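You operate a simulated robot arm through the tools that you are given. There is no shell and no other tool.

You run a simulated two-armed robot. Do the job below in one go: nothing can be reset, and whatever is moved stays where it is left.

TASK
Vent the arm, move the tilt pin to the 10 degree hole and rest the tilt bar on it.
Fine: shut the arm valve and vent to zero first; pull the tilt bar out to its catch before you move the pin; leave the air off.

The check looks at the end state, three seconds after you hand in, the way a careful person would. Anything else that was tipped, shoved, dropped, spilled or broken makes it a failure.

THE ROBOT
Two 7-joint arms with two-finger parallel grippers on one trunk that stands fixed in place. Base frame: the origin is at the foot of the trunk, x ahead of it, y to its left, z up. Lengths are in mm, angles in degrees, forces in N, time in s.
The left shoulder is at [46, 173, 1289], the right one opposite. With the tool pointing down near the work surface each hand reaches from about 100 to 420 mm from the base axis, measured 20 degrees to its own side. Payload 3.6 kg a hand.
The TCP of each hand is the grasp point between the finger pads, 30 mm short of the fingertips. In the tool frame z runs along the fingers and y along their closing line. Largest opening 110 mm; finger width 20, thickness 10; the body of the gripper, 48 by 112 mm, starts 55 mm behind the TCP.
Orientation is told as [roll, pitch, yaw] about the base's x, y, z axes, in that order, counted from this pose: with the fingers straight down and closing along the base's y, the tool's x points along the base's -x, its y along +y and its z along -z.

THE INTERFACE
- The arms move only by the tool play_rows. It takes "left_commands", "right_commands" or both (then of equal length, played together; a hand with none holds still); each is a list of rows, each a list of 7 numbers: the opening, from 0 (shut) to 1 (fully open), then the shift along the tool's x, y, z in mm, then the turn, a rotation vector about the tool's x, y, z in degrees. In form: [[jaw, dx, dy, dz, wx, wy, wz], ...]. A call has 1 to 20 rows; each row is the pose to reach, as a shift and turn from the pose commanded when the call began, along the tool's axes at that moment. A row lasts 0.2 s, in which the tool goes at most 50 mm and 8.6 degrees; a call with a longer step from one row to the next is refused whole, and so is a gripper value outside its range. A pose out of reach is approached as far as the arm can. The call stops where the force on the tool passes 40 N (or 10 N more than at its start, if that is more) or the arm is blocked; 0.2 s more then pass. The fingers move at their own pace (about 153 mm/s each) and stop on an object; they squeeze with about 26 N. The grip force told is the motor's: it shows also when the fingers shut on nothing. Time passes only in rows, and 0.2 s behind the last, so rows that repeat a pose let the fingers close. The reply holds the time, the measured pose of the TCP, the force on the tool along the base axes, the opening and the grip force, in the units named above and with some noise, with the torque about the TCP (base axes, N m) and any sound that the robot's microphone picked up.
- Cameras (640 x 400 px; columns grow to the right, rows downward): "scene" is now at [129, -28, 1457.2]; the picture's right is [-0.41, -0.91, 0.00], its down [-0.55, 0.25, -0.80] and it looks along [0.73, -0.33, -0.60] (base axes); focal length 298 px, centre (320, 200). "left" rides on the left gripper at [72, -17, -103] in its tool frame; the picture's right is [0.23, 0.97, 0.00], its down [-0.76, 0.18, -0.62] and it looks along [-0.61, 0.14, 0.78] (tool axes); focal length 222 px, centre (320, 200). "right" rides on the right gripper at [72, 17, -103] in its tool frame; the picture's right is [-0.23, 0.97, 0.00], its down [-0.76, -0.18, -0.62] and it looks along [-0.61, -0.14, 0.78] (tool axes); focal length 222 px, centre (320, 200).
- grab_frame(camera): a new picture of that camera. It takes no simulated time.
- raise_lower(by): slides the trunk up (or, below 0, down) by that many mm; the arms and the scene camera ride with it, the base frame stays. It gives what a move gives, with no picture.
- turn_head(pan, tilt): turns the head with the scene camera to pan (to the left, within 86 degrees either way) and tilt (down, from -29 to 69), counted from straight ahead of the robot. It gives what a move gives.
- measure_at(camera, pixels): there is no depth. For up to 12 entries [column, row, z] of the newest picture of that camera ("zoom" is the newest enlarged one), the place [x, y] in the base frame at which the ray of that pixel passes the height z, good to about 2 mm, but the place of the scene camera against the robot may be out by one fixed shift of up to 18 mm in any direction. It takes no simulated time.
- enlarge(camera, box): a new picture of the part [left, top, right, bottom] of that camera's present view, enlarged. It takes no simulated time.
- hand_in(): hands the job in; it is judged then, once.

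Unless the task says otherwise, let go and move clear before handing in.

The tools are called as a command line: name --argument value ..., lists and objects as JSON in quotes. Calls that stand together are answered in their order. play_rows: Moves the arms, as the interface text tells. Its arguments: {"type":"object","properties":{"left_commands":{"type":"array","items":{"type":"array","items":{"type":"number"}}},"right_commands":{"type":"array","items":{"type":"array","items":{"type":"number"}}}},"required":[]} The other tools are called the same way: raise_lower (by) slides the trunk up or down; turn_head (pan, tilt) turns the head that bears the scene camera; grab_frame (camera) takes a picture; measure_at (camera, pixels) gives the place at which the rays of pixels pass given heights; enlarge (camera, box) takes an enlarged picture of a part of a camera's view; hand_in () hands the job in.

At the start:

```text
clock: 0.0
left_tcp_pos: [474.7, -15.7, 1295.6]
left_tool_rot: [0.0, 0.0, 0.0]
left_force: [0.0, 0.6, 0.3]
left_wrist_torque: [-0.01, 0.03, 0.02]
left_opening: 110.1
left_grip_force: 0.1
right_tcp_pos: [355.6, -476.6, 1223.1]
right_tool_rot: [-0.1, 0.0, 0.1]
right_force: [-0.9, 0.1, 0.3]
right_wrist_torque: [0.0, 0.0, 0.02]
right_opening: 110.1
right_grip_force: 0.0
trunk travel left (down, up): [-404.0, 359.0]
head pan, tilt: [-24.5, 36.9]
```

scene: 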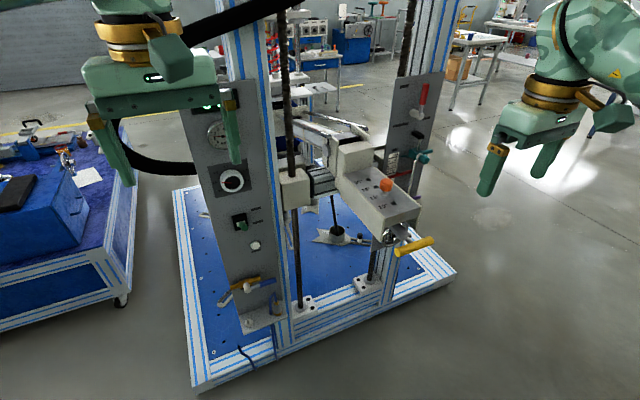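
right: 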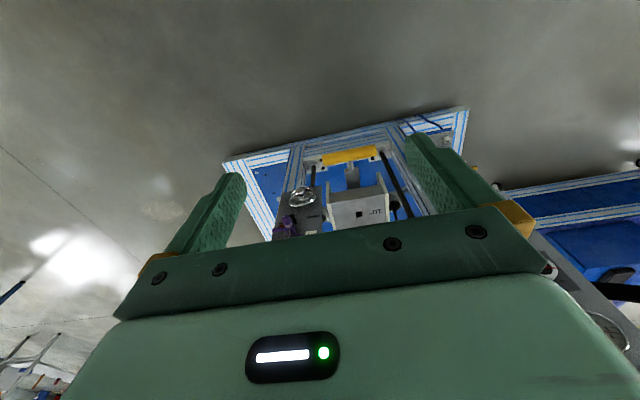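
left: 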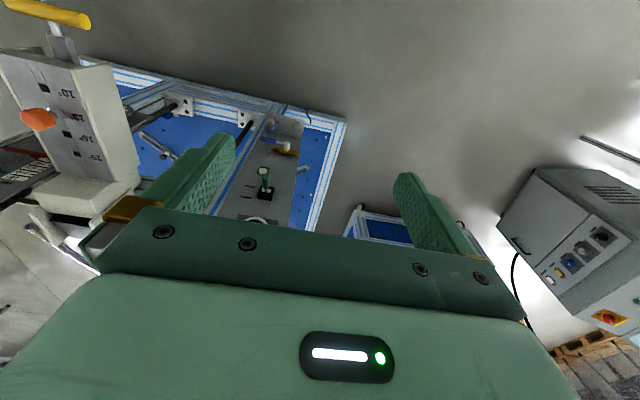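

The scene shows a frame with a left panel (gauge near 217,135, round dial 232,180, switch 240,222), a right panel with red lever (422,95) and teal valve (422,158), and a head with an orange pin knob (386,184) and a yellow T-bar (415,246). I'll enlarge these parts before moving.

enlarge --camera "scene" --box '[320, 120, 450, 270]'

enlarge --camera "scene" --box '[370, 70, 450, 180]'

enlarge --camera "scene" --box '[180, 80, 300, 200]'

enlarge --camera "scene" --box '[190, 190, 310, 330]'

```text
2.67 times, centred on (385, 195) of scene
```

zoom: 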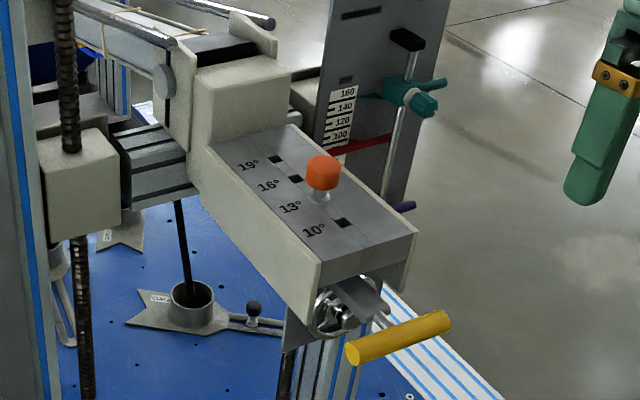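

```text
3.64 times, centred on (410, 125) of scene
```

zoom: 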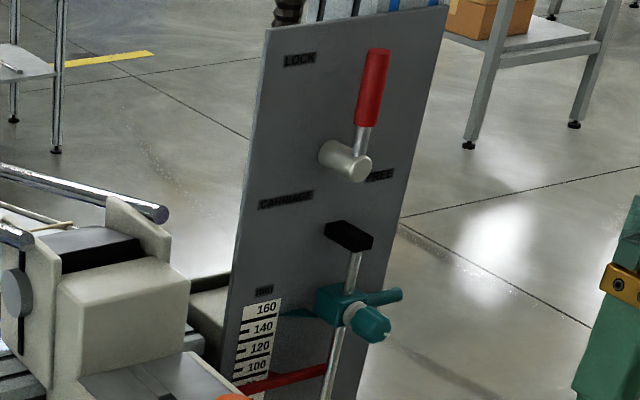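

```text
3.33 times, centred on (240, 140) of scene
```

zoom: 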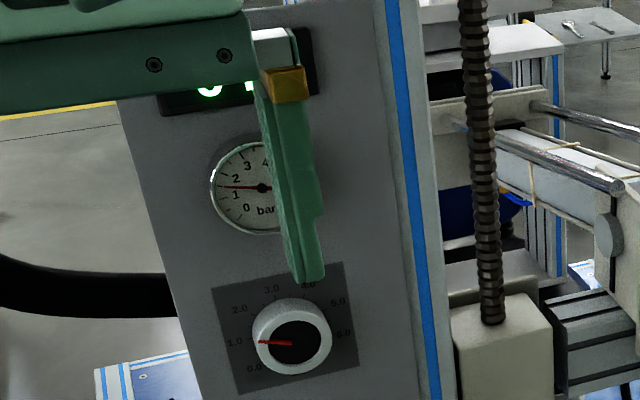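

```text
2.86 times, centred on (250, 260) of scene
```

zoom: 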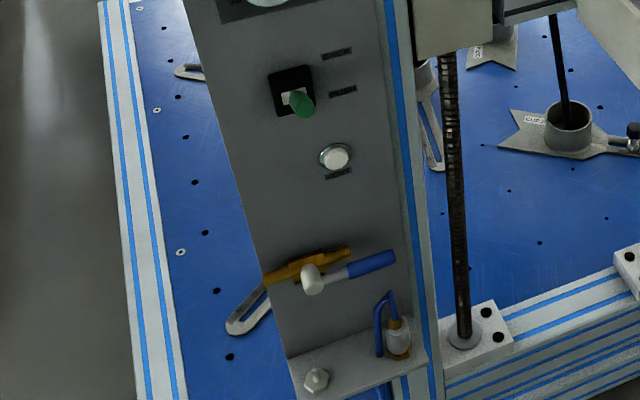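

The 10° hole is free and the pin appears to stand in the 13° hole; the left panel holds a gauge, a regulator, a green switch, a white button and yellow/blue lever valves. I'll zoom tighter to read the labels.

enlarge --camera "scene" --box '[215, 195, 275, 260]'

enlarge --camera "scene" --box '[210, 260, 300, 335]'

enlarge --camera "scene" --box '[355, 160, 425, 210]'

enlarge --camera "scene" --box '[365, 210, 445, 270]'

enlarge --camera "left" --box '[0, 0, 160, 220]'

enlarge --camera "left" --box '[220, 90, 350, 230]'

enlarge --camera "right" --box '[220, 100, 480, 250]'

```text
6.15 times, centred on (245, 228) of scene
```

zoom: 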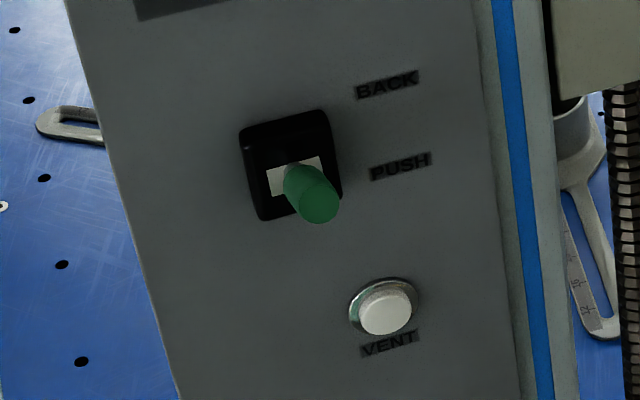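

```text
5.33 times, centred on (255, 298) of scene
```

zoom: 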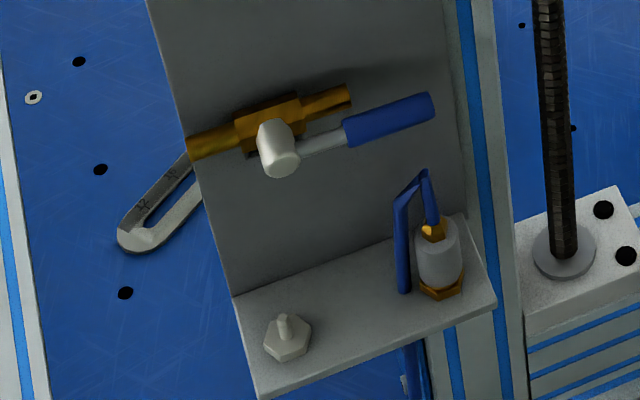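

```text
8.00 times, centred on (390, 185) of scene
```

zoom: 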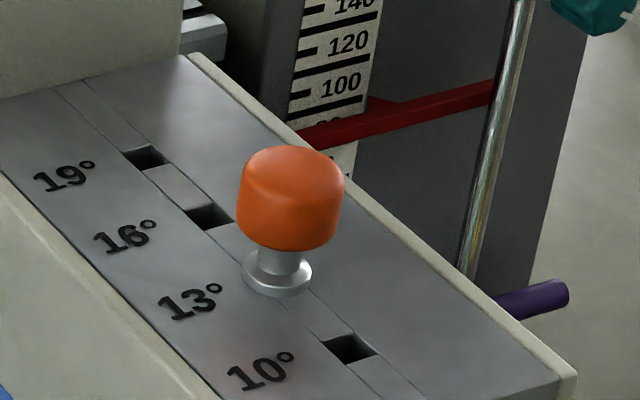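

```text
6.67 times, centred on (405, 240) of scene
```

zoom: 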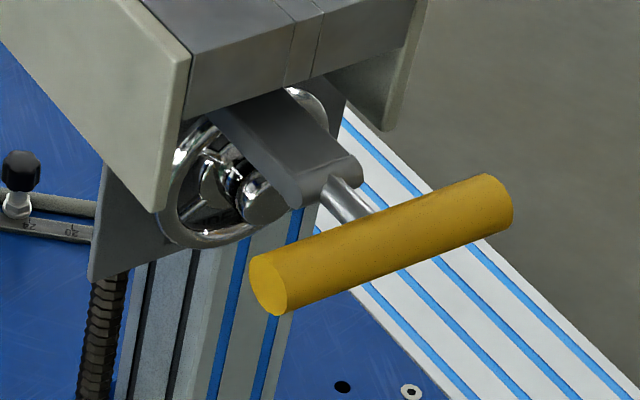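

```text
1.82 times, centred on (80, 110) of left
```

zoom: 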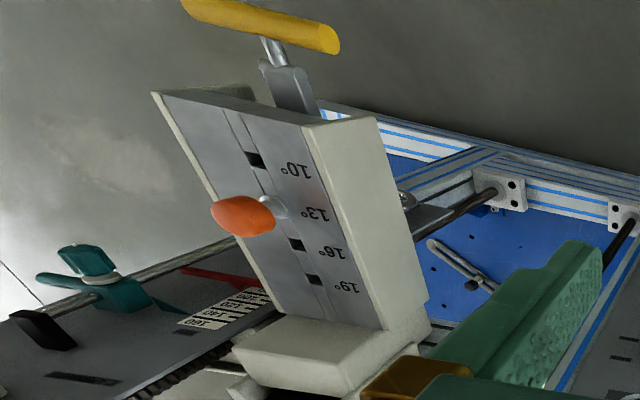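

```text
2.86 times, centred on (285, 160) of left
```

zoom: 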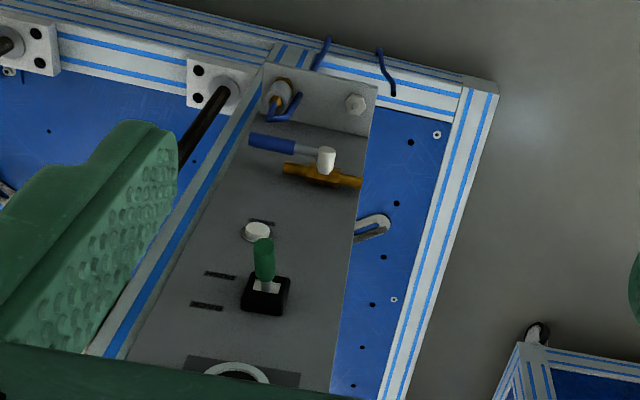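

```text
2.46 times, centred on (350, 175) of right
```

zoom: 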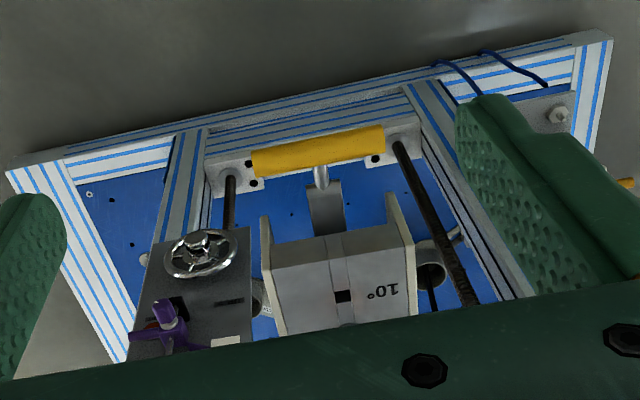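

The pin knob triangulates to about [613,-423,1055], the yellow T-handle to about [500,-449,925], the VENT button to about [804,-120,790] and the blue-handled valve (in line with its brass pipe, so open) to about [782,-65,630]. All of it is low, so I'll slide the trunk down part way and look again.

raise_lower --by -200

grab_frame --camera "scene"

grab_frame --camera "left"

grab_frame --camera "right"

```text
clock: 2.2
left_tcp_pos: [474.8, -16.4, 1096.4]
left_tool_rot: [-0.1, 0.1, 0.1]
left_force: [-0.8, 0.3, 0.4]
left_wrist_torque: [-0.01, 0.0, 0.0]
left_opening: 109.9
left_grip_force: 0.1
right_tcp_pos: [356.1, -474.1, 1023.5]
right_tool_rot: [-0.2, -0.1, 0.2]
right_force: [0.7, 0.0, 0.4]
right_wrist_torque: [-0.01, 0.02, 0.05]
right_opening: 110.0
right_grip_force: 0.0
trunk travel left (down, up): [-204.0, 559.0]
head pan, tilt: [-24.5, 36.9]
```

```text
taken
```

scene: 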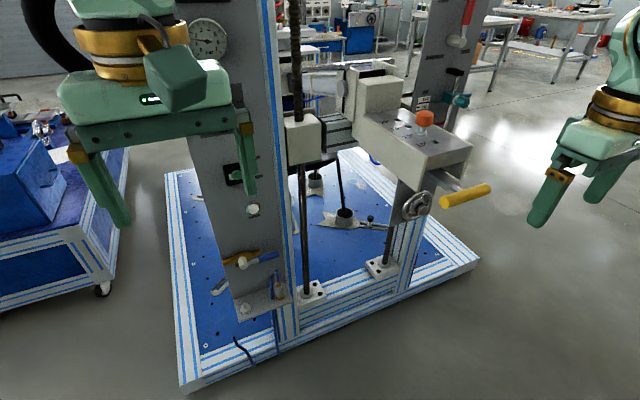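

```text
taken
```

left: 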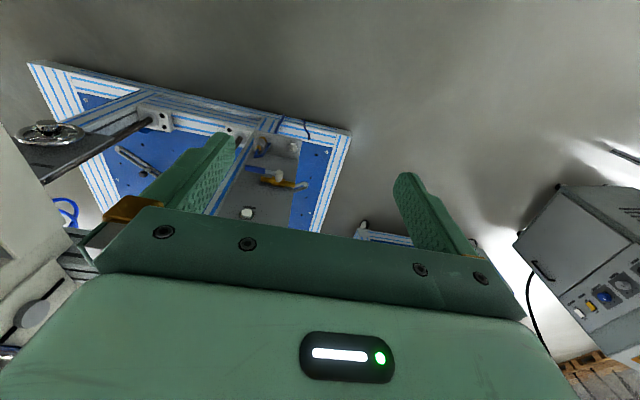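

```text
taken
```

right: 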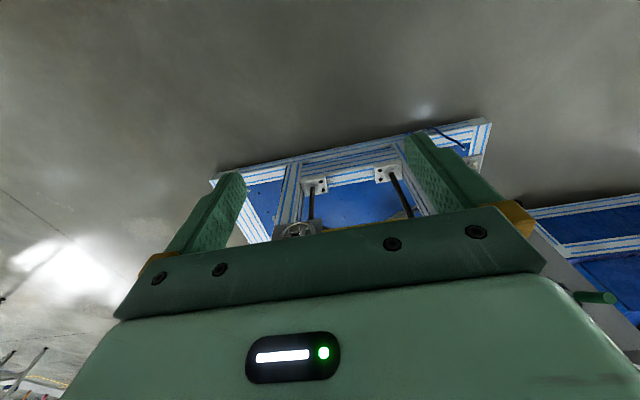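

Trunk is down 200 mm and nothing was touched. The valve now shows at about (250,262) and the VENT button at (253,210); I'll enlarge both, and the gauge and head as well.

enlarge --camera "scene" --box '[210, 235, 300, 325]'

enlarge --camera "left" --box '[220, 110, 340, 225]'

enlarge --camera "scene" --box '[180, 10, 260, 70]'

enlarge --camera "scene" --box '[370, 90, 500, 230]'

enlarge --camera "scene" --box '[280, 50, 420, 160]'

```text
4.44 times, centred on (255, 280) of scene
```

zoom: 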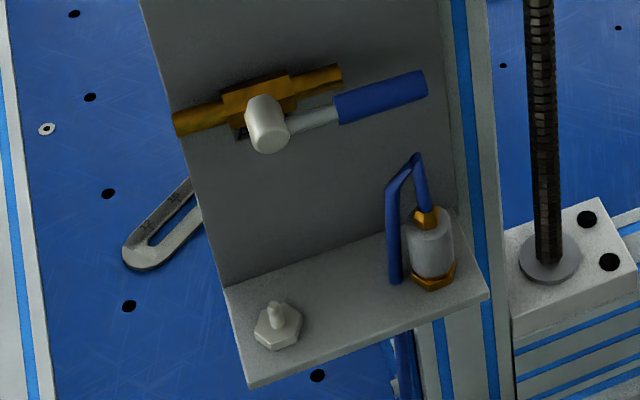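

```text
3.48 times, centred on (280, 168) of left
```

zoom: 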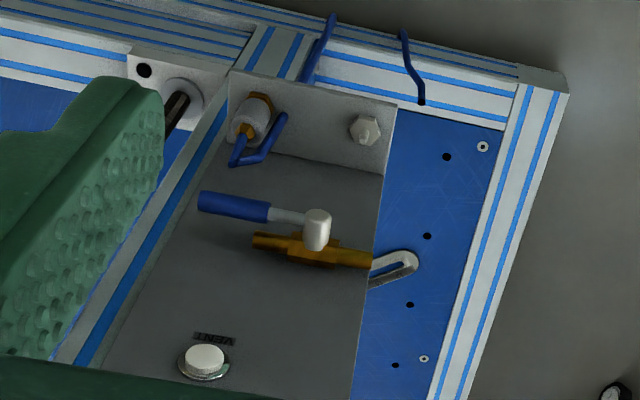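

```text
6.67 times, centred on (220, 40) of scene
```

zoom: 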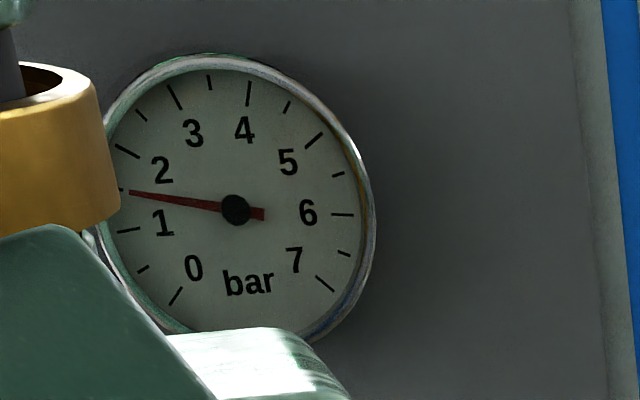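

```text
2.86 times, centred on (435, 160) of scene
```

zoom: 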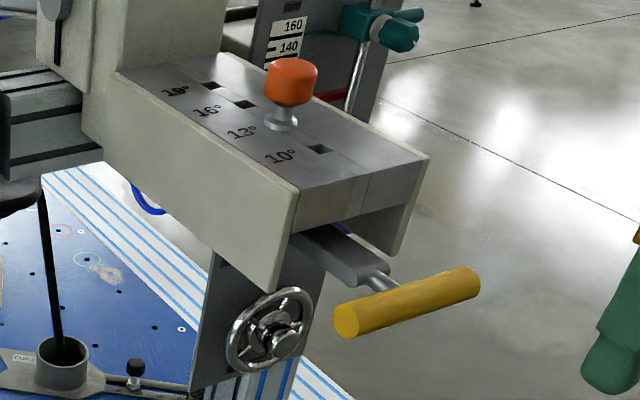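

```text
3.64 times, centred on (350, 105) of scene
```

zoom: 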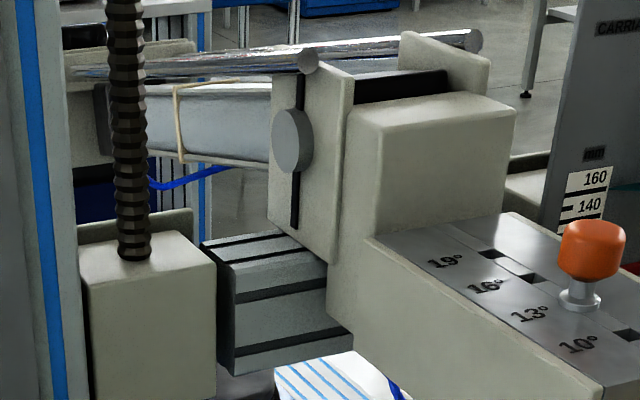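

The gauge reads 1.5 bar, and the blue valve handle (zoom 380,95) lies along its brass pipe, so the valve is open. I'll close the left fingers and pitch the left hand forward so they point at the panel, turning about the TCP in free space.

play_rows --left_commands '[[0, 0, 0, 0, 0, -8, 0], [0, 0, 0, 0, 0, -16, 0], [0, 0, 0, 0, 0, -24, 0], [0, 0, 0, 0, 0, -32, 0], [0, 0, 0, 0, 0, -40, 0], [0, 0, 0, 0, 0, -48, 0], [0, 0, 0, 0, 0, -56, 0], [0, 0, 0, 0, 0, -64, 0], [0, 0, 0, 0, 0, -72, 0], [0, 0, 0, 0, 0, -80, 0], [0, 0, 0, 0, 0, -88, 0], [0, 0, 0, 0, 0, -90, 0]]'

grab_frame --camera "scene"

grab_frame --camera "left"

```text
clock: 4.8
left_tcp_pos: [491.8, -24.7, 1098.1]
left_tool_rot: [0.1, -87.9, -2.5]
left_force: [0.4, 0.9, 0.6]
left_wrist_torque: [-0.04, 0.0, -0.02]
left_opening: 0.0
left_grip_force: 26.1
left hand out of reach, approached as far as the arm can: row 11, 12
right_tcp_pos: [356.3, -474.4, 1022.4]
right_tool_rot: [-0.1, 0.2, 0.2]
right_force: [0.1, -0.1, 0.2]
right_wrist_torque: [-0.04, 0.01, 0.0]
right_opening: 110.1
right_grip_force: 0.1
trunk travel left (down, up): [-204.0, 559.0]
head pan, tilt: [-24.5, 36.9]
```

```text
taken
```

scene: 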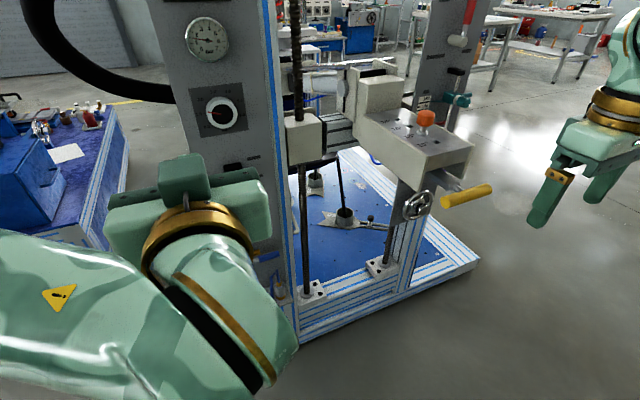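

```text
taken
```

left: 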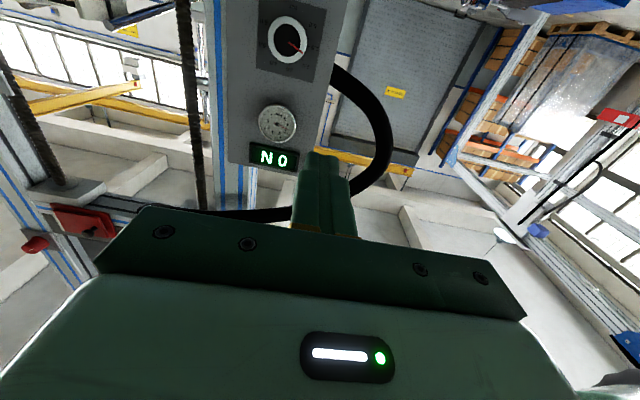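

The display behind the hand reads "ON" upside down (275,158), and the left hand now points forward with the fingers shut. I'll lower the trunk the rest of the way so the shoulder sits near the height of the panel controls.

raise_lower --by -200

turn_head --pan -15 --tilt 30

grab_frame --camera "scene"

grab_frame --camera "left"

grab_frame --camera "right"

```text
clock: 6.9
left_tcp_pos: [567.5, -24.3, 795.4]
left_tool_rot: [-1.5, -72.7, -1.1]
left_force: [-0.4, 0.5, 0.7]
left_wrist_torque: [0.02, 0.0, 0.02]
left_opening: 0.0
left_grip_force: 25.8
right_tcp_pos: [355.3, -475.8, 823.1]
right_tool_rot: [-0.1, -0.2, 0.1]
right_force: [-0.5, 0.4, -0.2]
right_wrist_torque: [0.02, -0.01, 0.01]
right_opening: 110.3
right_grip_force: 0.1
trunk travel left (down, up): [-4.0, 759.0]
head pan, tilt: [-24.5, 36.9]
```

```text
clock: 7.7
left_tcp_pos: [568.9, -24.4, 794.9]
left_tool_rot: [-1.5, -72.7, -1.1]
left_force: [0.4, -1.1, -0.6]
left_wrist_torque: [0.0, -0.01, 0.03]
left_opening: 0.2
left_grip_force: 26.4
right_tcp_pos: [355.8, -474.9, 822.4]
right_tool_rot: [0.0, 0.1, 0.0]
right_force: [0.7, -0.5, 0.3]
right_wrist_torque: [-0.01, 0.01, 0.03]
right_opening: 110.1
right_grip_force: 0.0
trunk travel left (down, up): [-4.0, 759.0]
head pan, tilt: [-15.0, 30.0]
```

```text
taken
```

scene: 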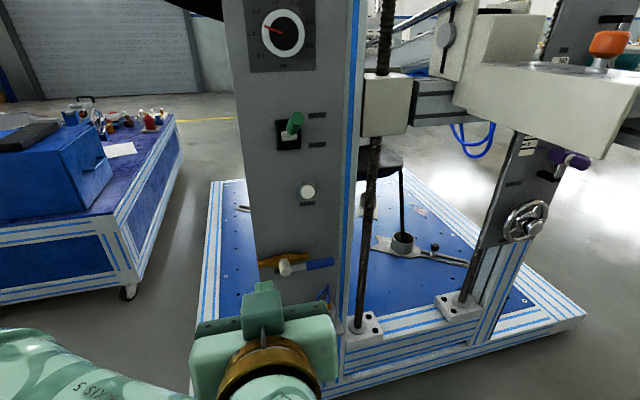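

```text
taken
```

left: 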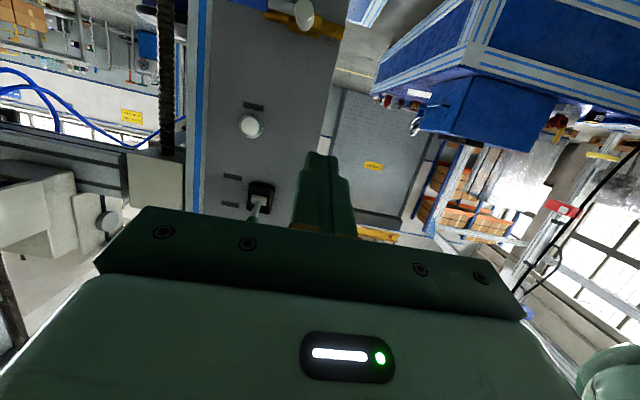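

```text
taken
```

right: 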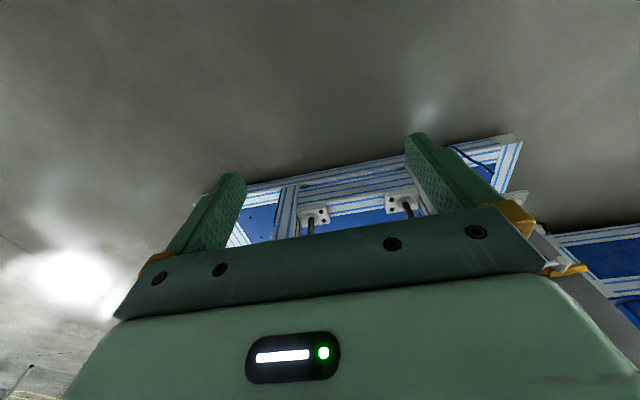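

Lowering moved the left hand more than expected: it is now at [569,-24,795] with pitch -72.7, with no force on it. I'll hold for two rows to see whether that is a steady pose.

play_rows --left_commands '[[0, 0, 0, 0, 0, 0, 0], [0, 0, 0, 0, 0, 0, 0]]'

enlarge --camera "left" --box '[180, 0, 380, 220]'

enlarge --camera "scene" --box '[230, 90, 370, 310]'

```text
clock: 8.2
left_tcp_pos: [568.6, -24.1, 794.5]
left_tool_rot: [-1.5, -72.7, -1.2]
left_force: [0.0, 1.1, 0.4]
left_wrist_torque: [0.04, -0.02, -0.01]
left_opening: 0.0
left_grip_force: 25.8
right_tcp_pos: [354.6, -474.7, 823.2]
right_tool_rot: [-0.1, -0.1, 0.1]
right_force: [0.0, 0.0, 0.5]
right_wrist_torque: [-0.05, 0.0, 0.01]
right_opening: 110.0
right_grip_force: 0.1
trunk travel left (down, up): [-4.0, 759.0]
head pan, tilt: [-15.0, 30.0]
```

```text
1.82 times, centred on (280, 110) of left
```

zoom: 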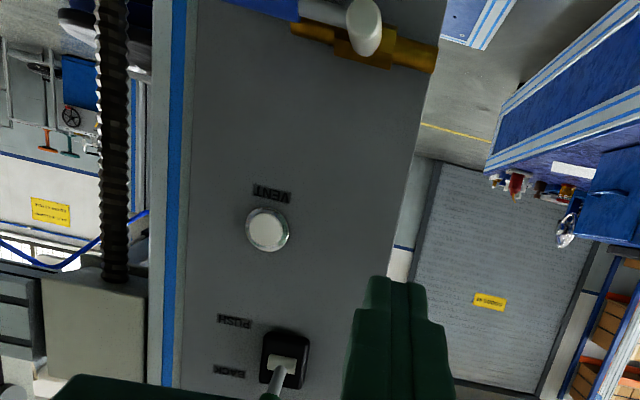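

```text
1.82 times, centred on (300, 200) of scene
```

zoom: 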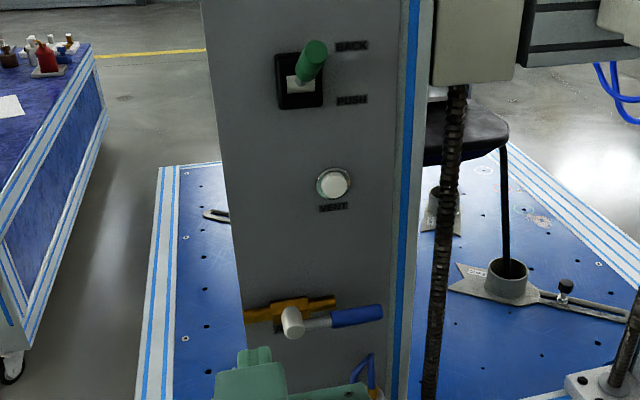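

The BACK/PUSH lever sits at BACK and will be left alone; VENT is at left-camera (251,125) and the valve pivot at (305,14). I'll take rays from both cameras for these points.

measure_at --camera "left" --pixels '[[251.4, 125.4, 700], [251.4, 125.4, 900], [304.7, 13.8, 600], [304.7, 13.8, 750]]'

measure_at --camera "scene" --pixels '[[307.5, 190.5, 700], [307.5, 190.5, 900], [285.5, 267.5, 600], [285.5, 267.5, 750], [330, 263.5, 600], [330, 263.5, 750]]'

```text
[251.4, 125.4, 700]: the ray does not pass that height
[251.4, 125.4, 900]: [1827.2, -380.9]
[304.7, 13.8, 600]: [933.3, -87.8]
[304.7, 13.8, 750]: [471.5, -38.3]
```

```text
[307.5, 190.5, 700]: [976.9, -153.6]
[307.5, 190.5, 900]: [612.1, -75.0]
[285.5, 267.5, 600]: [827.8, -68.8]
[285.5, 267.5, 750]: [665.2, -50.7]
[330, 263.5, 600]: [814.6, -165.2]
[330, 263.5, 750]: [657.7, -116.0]
```

Triangulation gives the VENT button at about [806,-129,793], and the valve pivot at about [770,-70,653] with the handle running to y about -158. I'll back the left hand off and tip it down so its camera can view the valve and look for handle stops.

play_rows --left_commands '[[0, 0, 0, -20, 0, 8, 0], [0, 0, 0, -40, 0, 16, 0], [0, 0, 0, -60, 0, 24, 0], [0, 0, 0, -80, 0, 32, 0], [0, 0, 0, -80, 0, 36, 0]]'

grab_frame --camera "left"

grab_frame --camera "scene"

```text
clock: 9.4
left_tcp_pos: [492.0, -21.0, 818.4]
left_tool_rot: [-0.6, -36.6, -2.1]
left_force: [0.8, -0.4, 0.2]
left_wrist_torque: [0.03, -0.01, -0.01]
left_opening: 0.1
left_grip_force: 26.3
left hand out of reach, approached as far as the arm can: row 1
right_tcp_pos: [355.1, -475.1, 823.2]
right_tool_rot: [0.0, 0.0, 0.1]
right_force: [0.1, -0.1, 0.3]
right_wrist_torque: [0.0, -0.01, -0.03]
right_opening: 109.9
right_grip_force: 0.0
trunk travel left (down, up): [-4.0, 759.0]
head pan, tilt: [-15.0, 30.0]
```

```text
taken
```

left: 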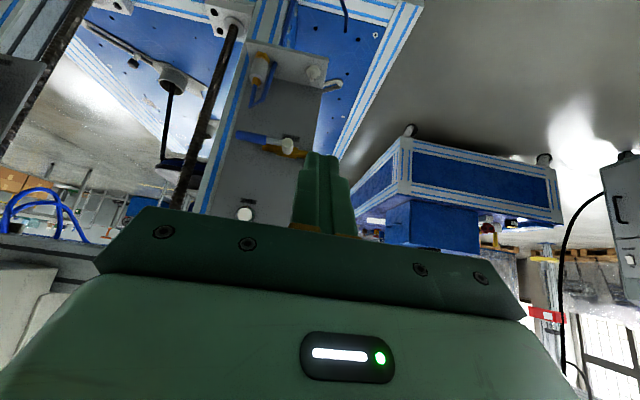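

```text
taken
```

scene: 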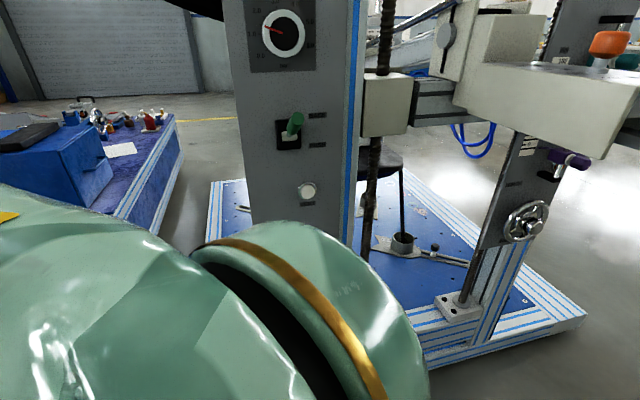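

enlarge --camera "left" --box '[200, 30, 350, 230]'

enlarge --camera "left" --box '[230, 110, 320, 170]'

```text
2.00 times, centred on (275, 130) of left
```

zoom: 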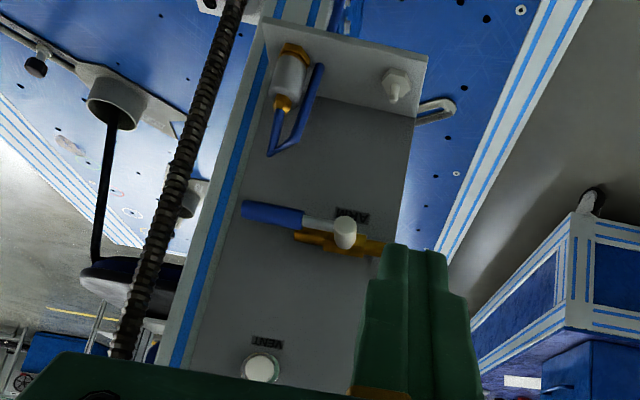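

```text
6.67 times, centred on (275, 140) of left
```

zoom: 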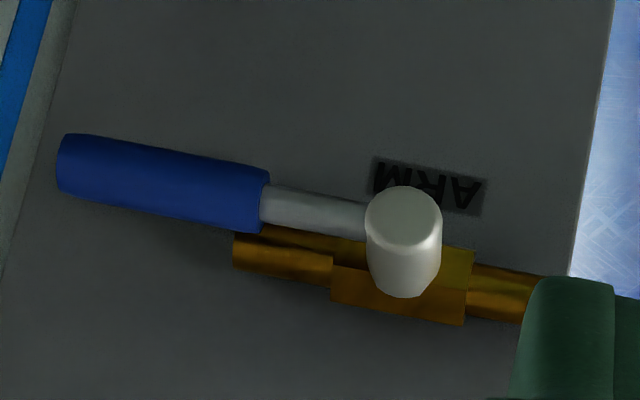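

The label under the blue-handled valve reads "ARM" (zoom 430,185), so this is the arm valve and it is in line, open. I'll take more rays from this second hand view for the pivot, handle end, tube loop, shelf edge and VENT button.

measure_at --camera "left" --pixels '[[287.3, 144.5, 600], [287.3, 144.5, 700], [244, 136, 600], [244, 136, 700], [250, 107.5, 500], [250, 107.5, 650], [245, 214, 750], [245, 214, 830], [262, 57, 500], [328.5, 58, 500], [276, 118, 500], [276, 118, 600]]'

measure_at --camera "scene" --pixels '[[327.5, 285, 500], [327.5, 285, 650], [334.6, 262.1, 600], [334.6, 262.1, 700]]'

```text
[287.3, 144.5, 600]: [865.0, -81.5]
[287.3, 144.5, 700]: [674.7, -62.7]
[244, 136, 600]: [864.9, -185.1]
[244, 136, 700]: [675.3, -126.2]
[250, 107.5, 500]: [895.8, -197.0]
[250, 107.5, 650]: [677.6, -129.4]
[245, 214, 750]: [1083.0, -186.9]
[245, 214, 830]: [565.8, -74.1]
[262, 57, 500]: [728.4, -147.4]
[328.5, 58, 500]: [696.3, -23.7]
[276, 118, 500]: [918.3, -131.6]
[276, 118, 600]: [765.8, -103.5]
```

```text
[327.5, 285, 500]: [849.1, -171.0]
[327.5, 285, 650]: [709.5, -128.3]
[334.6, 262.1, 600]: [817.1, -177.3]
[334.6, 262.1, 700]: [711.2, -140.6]
```

The valve knob front is near [758,-70,656], the handle end near y=-170, and the tube loop tops out near [766,-157,589], clear of the handle's sweep; the shelf is at about z=455. I'll move the left hand, fingers shut, to a spot in front of and above the handle, pointing straight at the panel.

play_rows --left_commands '[[0, -12.5, -13.3, 27.7, 0, -6.7, 0], [0, -24.9, -26.6, 55.4, 0, -13.4, 0], [0, -37.4, -39.9, 83.1, 0, -20, 0], [0, -49.9, -53.2, 110.8, 0, -26.7, 0], [0, -62.3, -66.4, 138.4, 0, -33.4, 0], [0, -74.8, -79.7, 166.1, 0, -40, 0], [0, -87.2, -93, 193.8, 0, -46.7, 0], [0, -99.7, -106.3, 221.5, 0, -52, 0], [0, -99.7, -106.3, 221.5, 0, -52, 0]]'

grab_frame --camera "scene"

grab_frame --camera "left"

```text
clock: 11.4
left_tcp_pos: [698.2, -136.3, 702.3]
left_tool_rot: [-16.6, -88.7, 14.3]
left_force: [1.0, 0.1, -1.0]
left_wrist_torque: [0.0, 0.02, -0.04]
left_opening: 0.0
left_grip_force: 26.5
right_tcp_pos: [356.0, -475.5, 824.0]
right_tool_rot: [-0.2, -0.1, 0.1]
right_force: [0.4, 0.2, 0.4]
right_wrist_torque: [0.03, -0.01, -0.02]
right_opening: 110.1
right_grip_force: 0.1
trunk travel left (down, up): [-4.0, 759.0]
head pan, tilt: [-15.0, 30.0]
```

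```text
taken
```

scene: 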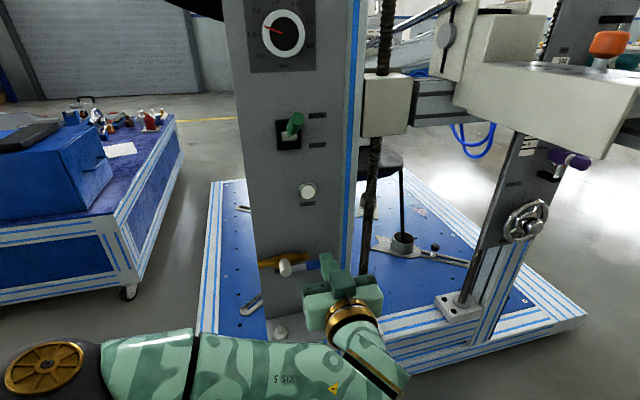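

```text
taken
```

left: 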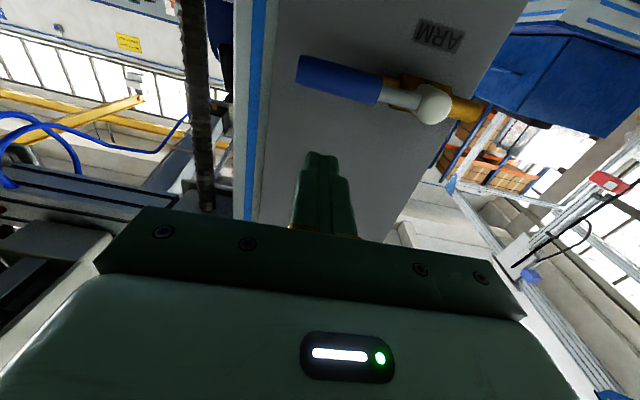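

The left hand is at [698,-136,702], pointing at the panel, and its camera shows the handle (297–380, 70–100) just below the fingers. I'll measure the handle from this close view.

enlarge --camera "left" --box '[260, 20, 500, 230]'

measure_at --camera "left" --pixels '[[299, 72, 640], [299, 72, 660], [378, 92, 640], [378, 92, 660], [434, 104, 640], [434, 104, 660], [322, 155, 690], [322, 155, 720]]'

enlarge --camera "scene" --box '[240, 220, 400, 350]'

```text
1.90 times, centred on (380, 125) of left
```

zoom: 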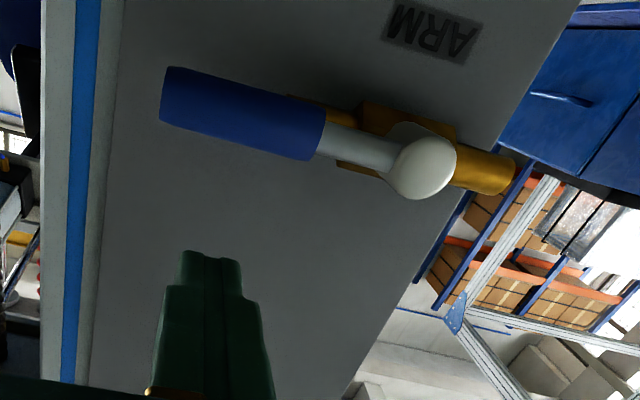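

```text
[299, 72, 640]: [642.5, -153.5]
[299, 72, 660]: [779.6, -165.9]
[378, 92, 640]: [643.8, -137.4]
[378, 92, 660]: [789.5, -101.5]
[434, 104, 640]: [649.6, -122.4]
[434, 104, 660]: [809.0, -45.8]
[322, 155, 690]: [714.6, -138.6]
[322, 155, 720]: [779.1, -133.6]
```

```text
3.08 times, centred on (320, 285) of scene
```

zoom: 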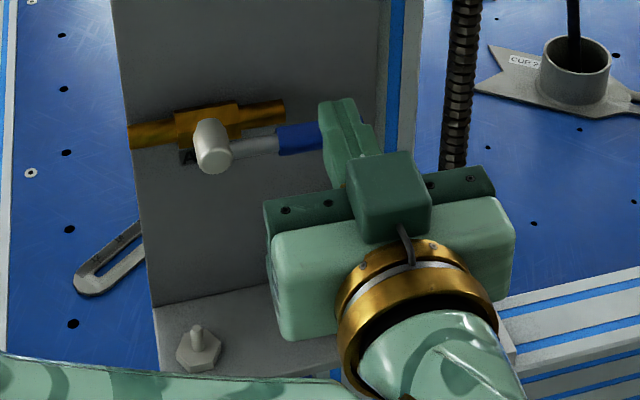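

The handle axis lies at about z=657, x=770, with the blue grip from y=-107 to -165 (about 20 mm thick) and the pivot at y=-70. I'll go forward 57 mm above the grip, then press down gently and watch the force to learn which way it turns.

play_rows --left_commands '[[0, 0, 0, 30, 0, 0, 0], [0, 0, 0, 57, 0, 0, 0], [0, 10, 0, 57, 0, 0, 0], [0, 18, 0, 57, 0, 0, 0], [0, 24, 0, 57, 0, 0, 0], [0, 29, 0, 57, 0, 0, 0], [0, 34, 0, 57, 0, 0, 0]]'

enlarge --camera "scene" --box '[240, 220, 400, 350]'

grab_frame --camera "left"

```text
clock: 13.1
left_tcp_pos: [753.1, -139.2, 674.8]
left_tool_rot: [-41.9, -89.3, 39.4]
left_force: [8.5, 0.3, 36.4]
left_wrist_torque: [0.25, -0.21, -0.01]
left_opening: 0.0
left_grip_force: 26.0
right_tcp_pos: [352.7, -475.0, 824.9]
right_tool_rot: [-0.2, -0.3, 0.1]
right_force: [0.1, 0.0, -0.4]
right_wrist_torque: [-0.02, -0.04, 0.03]
right_opening: 110.0
right_grip_force: 0.1
trunk travel left (down, up): [-4.0, 759.0]
head pan, tilt: [-15.0, 30.0]
```

```text
3.08 times, centred on (320, 285) of scene
```

zoom: 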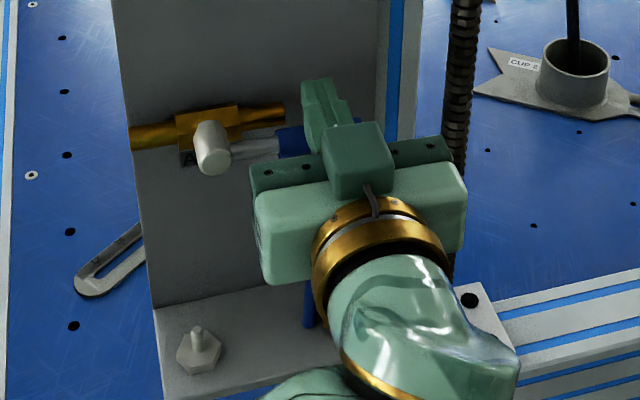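

```text
taken
```

left: 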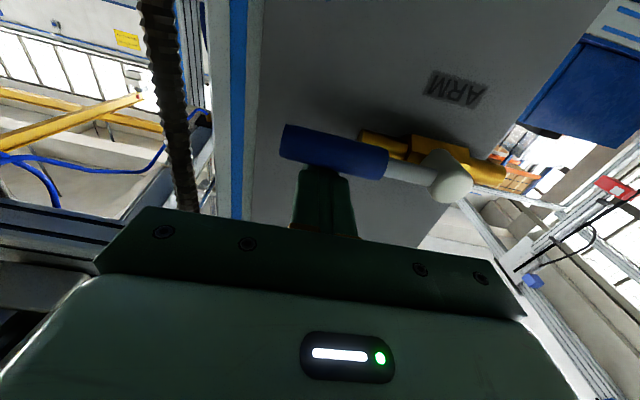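

Pressing down met 36 N with only about 2 mm of give, so the handle seems stopped in that direction. I'll back off, pass under the handle and try lifting it instead.

play_rows --left_commands '[[0, -15, 0, 0, 0, 0, 0], [0, -20, 0, -30, 0, 0, 0], [0, -20, 0, -62, 0, 0, 0], [0, 12, 0, -62, 0, 0, 0], [0, 44, 0, -62, 0, 0, 0], [0, 44, 0, -30, 0, 0, 0], [0, 44, 0, 0, 0, 0, 0], [0, 38, 0, 0, 0, 0, 0], [0, 32, 0, 0, 0, 0, 0], [0, 27, 0, 0, 0, 0, 0], [0, 22, 0, 0, 0, 0, 0], [0, 18, 0, 0, 0, 0, 0]]'

enlarge --camera "scene" --box '[240, 220, 400, 350]'

grab_frame --camera "left"

```text
clock: 15.7
left_tcp_pos: [755.6, -140.5, 649.3]
left_tool_rot: [-18.9, -88.7, 16.3]
left_force: [0.1, -1.8, -0.9]
left_wrist_torque: [0.0, -0.03, -0.01]
left_opening: 0.0
left_grip_force: 26.3
right_tcp_pos: [356.8, -475.3, 822.6]
right_tool_rot: [-0.1, 0.0, 0.1]
right_force: [-0.5, -0.2, -0.7]
right_wrist_torque: [0.01, 0.01, -0.01]
right_opening: 110.1
right_grip_force: 0.0
trunk travel left (down, up): [-4.0, 759.0]
head pan, tilt: [-15.0, 30.0]
```

```text
3.08 times, centred on (320, 285) of scene
```

zoom: 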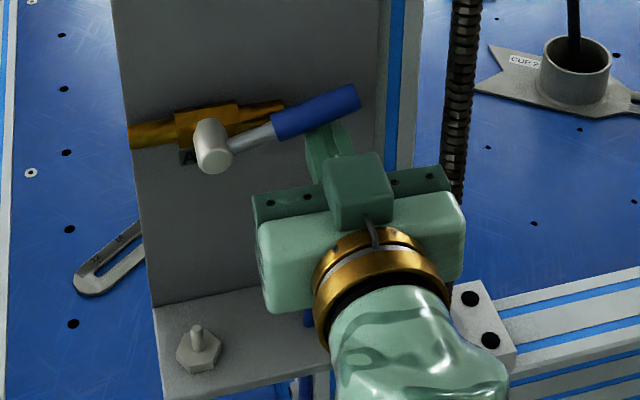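

```text
taken
```

left: 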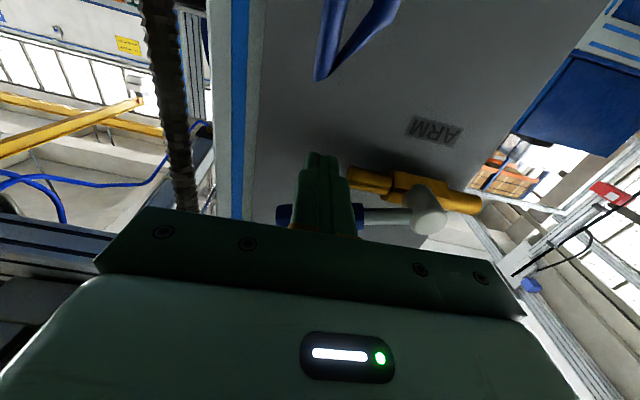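

Lifting works: the handle turned up about 11° with almost no force. I'll continue the arc about the pivot (y=-70, z=656) until the handle stands upright at its stop.

play_rows --left_commands '[[0, -17.3, 0.4, -0.4, 0, 0, 0], [0, -35.1, 5.5, -1, 0, 0, 0], [0, -50.9, 15.1, -1.8, 0, 0, 0], [0, -63.8, 28.4, -2.7, 0, 0, 0], [0, -70.2, 39, -3.3, 0, 0, 0], [0, -74.7, 50.5, -3.9, 0, 0, 0], [0, -75.7, 54, -4, 0, 0, 0]]'

enlarge --camera "scene" --box '[240, 190, 400, 320]'

grab_frame --camera "left"

```text
clock: 17.4
left_tcp_pos: [751.3, -92.3, 722.6]
left_tool_rot: [-27.9, -88.4, 24.3]
left_force: [-4.6, -35.8, -6.5]
left_wrist_torque: [0.11, -0.04, 0.0]
left_opening: 0.1
left_grip_force: 25.9
right_tcp_pos: [358.2, -475.1, 821.4]
right_tool_rot: [0.0, 0.1, 0.4]
right_force: [-0.3, -0.6, 0.4]
right_wrist_torque: [0.02, 0.02, -0.03]
right_opening: 110.1
right_grip_force: 0.1
trunk travel left (down, up): [-4.0, 759.0]
head pan, tilt: [-15.0, 30.0]
stopped in row 7 (left hand): the force on the tool passed its limit at 42 N (the readings are from after the stop); the commanded pose is now the measured one
```

```text
3.08 times, centred on (320, 255) of scene
```

zoom: 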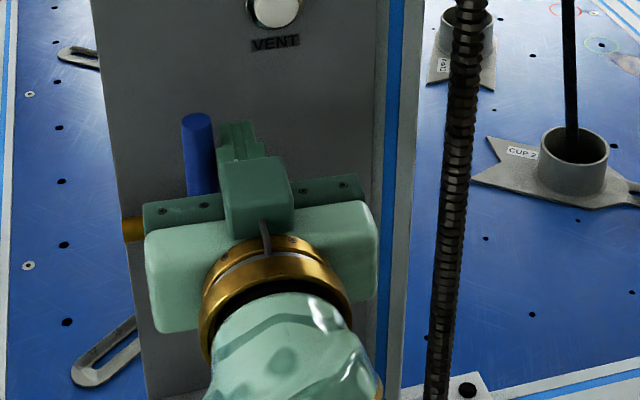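

```text
taken
```

left: 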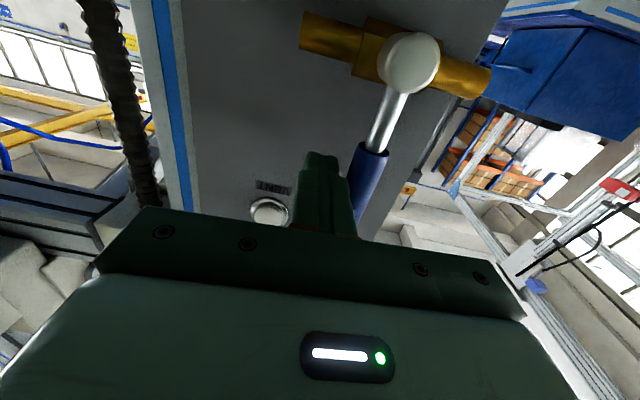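

The handle now stands upright (zoom 198,155), square to its pipe, and reached its stop at 42 N, so the arm valve is shut. I'll back away from it and line the fingers up in front of the VENT button.

play_rows --left_commands '[[0, 0, -12, 0, 0, 0, 0], [0, 0, -15, -30, 0, 0, 0], [0, 0, -15, -62, 0, 0, 0], [0, -34, -26, -62, 0, 0, 0], [0, -69, -37, -62, 0, 0, 0], [0, -69, -37, -62, 0, 0, 0]]'

grab_frame --camera "left"

grab_frame --camera "scene"

```text
clock: 18.8
left_tcp_pos: [690.3, -117.9, 795.5]
left_tool_rot: [-25.6, -88.5, 22.7]
left_force: [0.2, -0.2, 0.9]
left_wrist_torque: [0.02, 0.0, 0.03]
left_opening: 0.0
left_grip_force: 26.1
right_tcp_pos: [357.3, -471.7, 822.4]
right_tool_rot: [0.0, 0.0, 0.3]
right_force: [-0.9, -0.2, -0.7]
right_wrist_torque: [-0.01, 0.01, 0.0]
right_opening: 110.0
right_grip_force: 0.0
trunk travel left (down, up): [-4.0, 759.0]
head pan, tilt: [-15.0, 30.0]
```

```text
taken
```

left: 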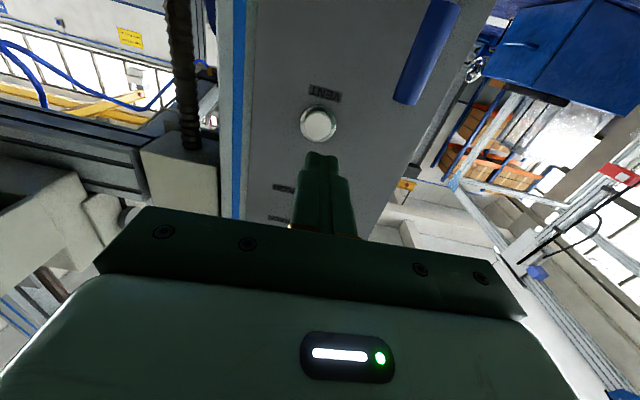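

```text
taken
```

scene: 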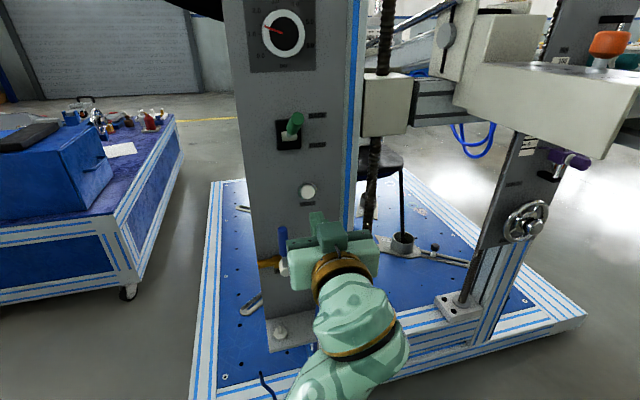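

The handle stays upright at scene (282,238) and the VENT button is right ahead of the fingers at left-camera (318,125). I'll measure it.

measure_at --camera "left" --pixels '[[318, 125, 780], [318, 125, 790], [318, 125, 800], [318, 125, 810]]'

enlarge --camera "left" --box '[270, 70, 380, 230]'

enlarge --camera "scene" --box '[240, 160, 380, 320]'

```text
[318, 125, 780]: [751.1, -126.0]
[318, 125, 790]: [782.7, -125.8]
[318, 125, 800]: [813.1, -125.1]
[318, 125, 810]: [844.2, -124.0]
```

```text
2.50 times, centred on (325, 150) of left
```

zoom: 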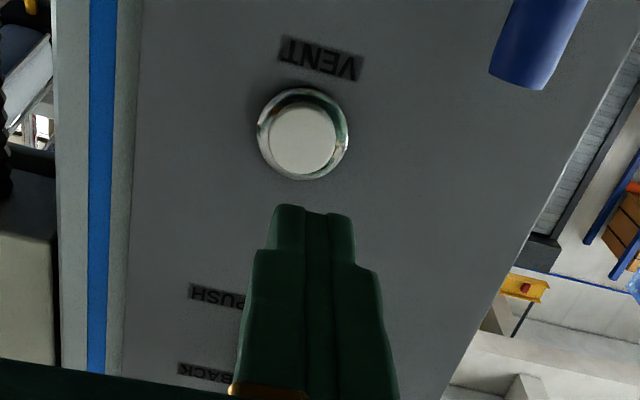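

```text
2.50 times, centred on (310, 240) of scene
```

zoom: 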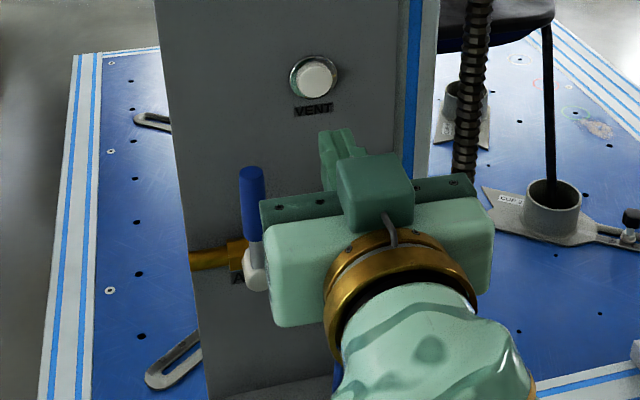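

The button cap centre is at about [800,-125,796] and the fingertips are 80 mm short of it. I'll turn the head up first so the gauge stays in view while I press, then press in small steps.

turn_head --pan -12 --tilt 0

play_rows --left_commands '[[0, -1, -2, 35, 0, 0, 0], [0, -2, -3.5, 68, 0, 0, 0], [0, -2, -3.5, 74, 0, 0, 0], [0, -2, -3.5, 78, 0, 0, 0], [0, -2, -3.5, 81, 0, 0, 0], [0, -2, -3.5, 84, 0, 0, 0]]'

grab_frame --camera "scene"

grab_frame --camera "left"

```text
clock: 19.8
left_tcp_pos: [690.2, -118.6, 794.5]
left_tool_rot: [-25.9, -88.5, 22.9]
left_force: [-1.0, 0.7, 0.0]
left_wrist_torque: [0.01, -0.01, 0.03]
left_opening: 0.0
left_grip_force: 26.1
right_tcp_pos: [356.4, -472.5, 823.4]
right_tool_rot: [-0.1, 0.0, 0.2]
right_force: [1.1, 0.0, 0.5]
right_wrist_torque: [0.02, 0.02, 0.0]
right_opening: 110.2
right_grip_force: 0.1
trunk travel left (down, up): [-4.0, 759.0]
head pan, tilt: [-12.0, 0.0]
```

```text
clock: 21.2
left_tcp_pos: [772.1, -127.9, 794.8]
left_tool_rot: [-28.0, -88.5, 25.1]
left_force: [-36.1, 10.1, -8.7]
left_wrist_torque: [-0.09, -0.04, 0.41]
left_opening: 0.0
left_grip_force: 25.9
right_tcp_pos: [354.7, -472.7, 823.6]
right_tool_rot: [-0.2, -0.1, 0.4]
right_force: [-0.2, 0.6, -0.2]
right_wrist_torque: [-0.01, 0.04, 0.01]
right_opening: 109.9
right_grip_force: 0.1
trunk travel left (down, up): [-4.0, 759.0]
head pan, tilt: [-12.0, 0.0]
heard: click
```

```text
taken
```

scene: 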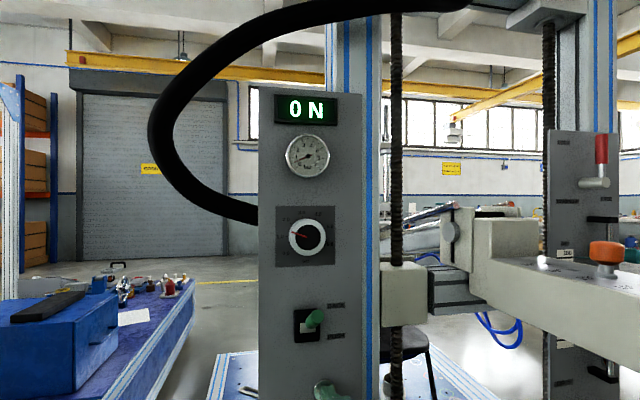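

```text
taken
```

left: 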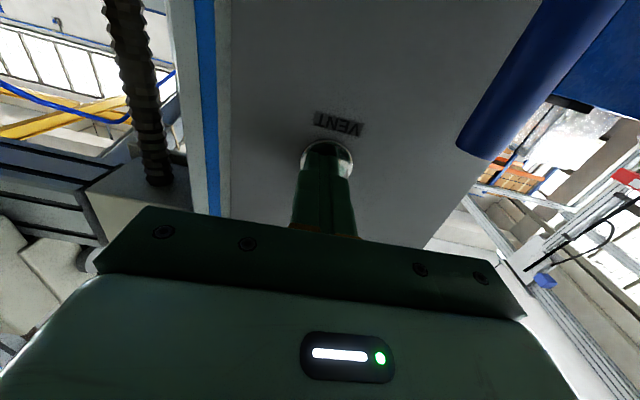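

A click was heard with 36 N on the tool, so the button is pressed. I'll check the gauge needle at (307,157).

enlarge --camera "scene" --box '[260, 80, 360, 190]'

```text
3.64 times, centred on (310, 135) of scene
```

zoom: 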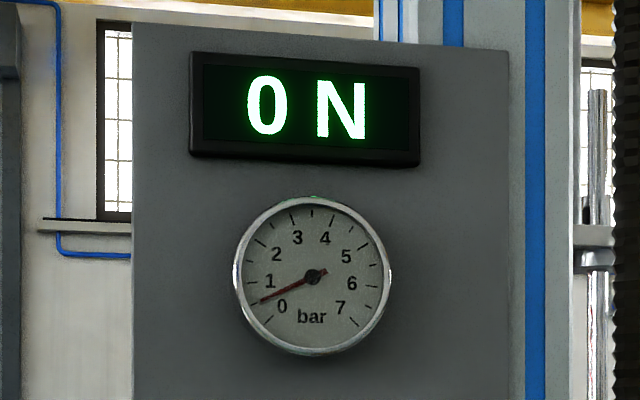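

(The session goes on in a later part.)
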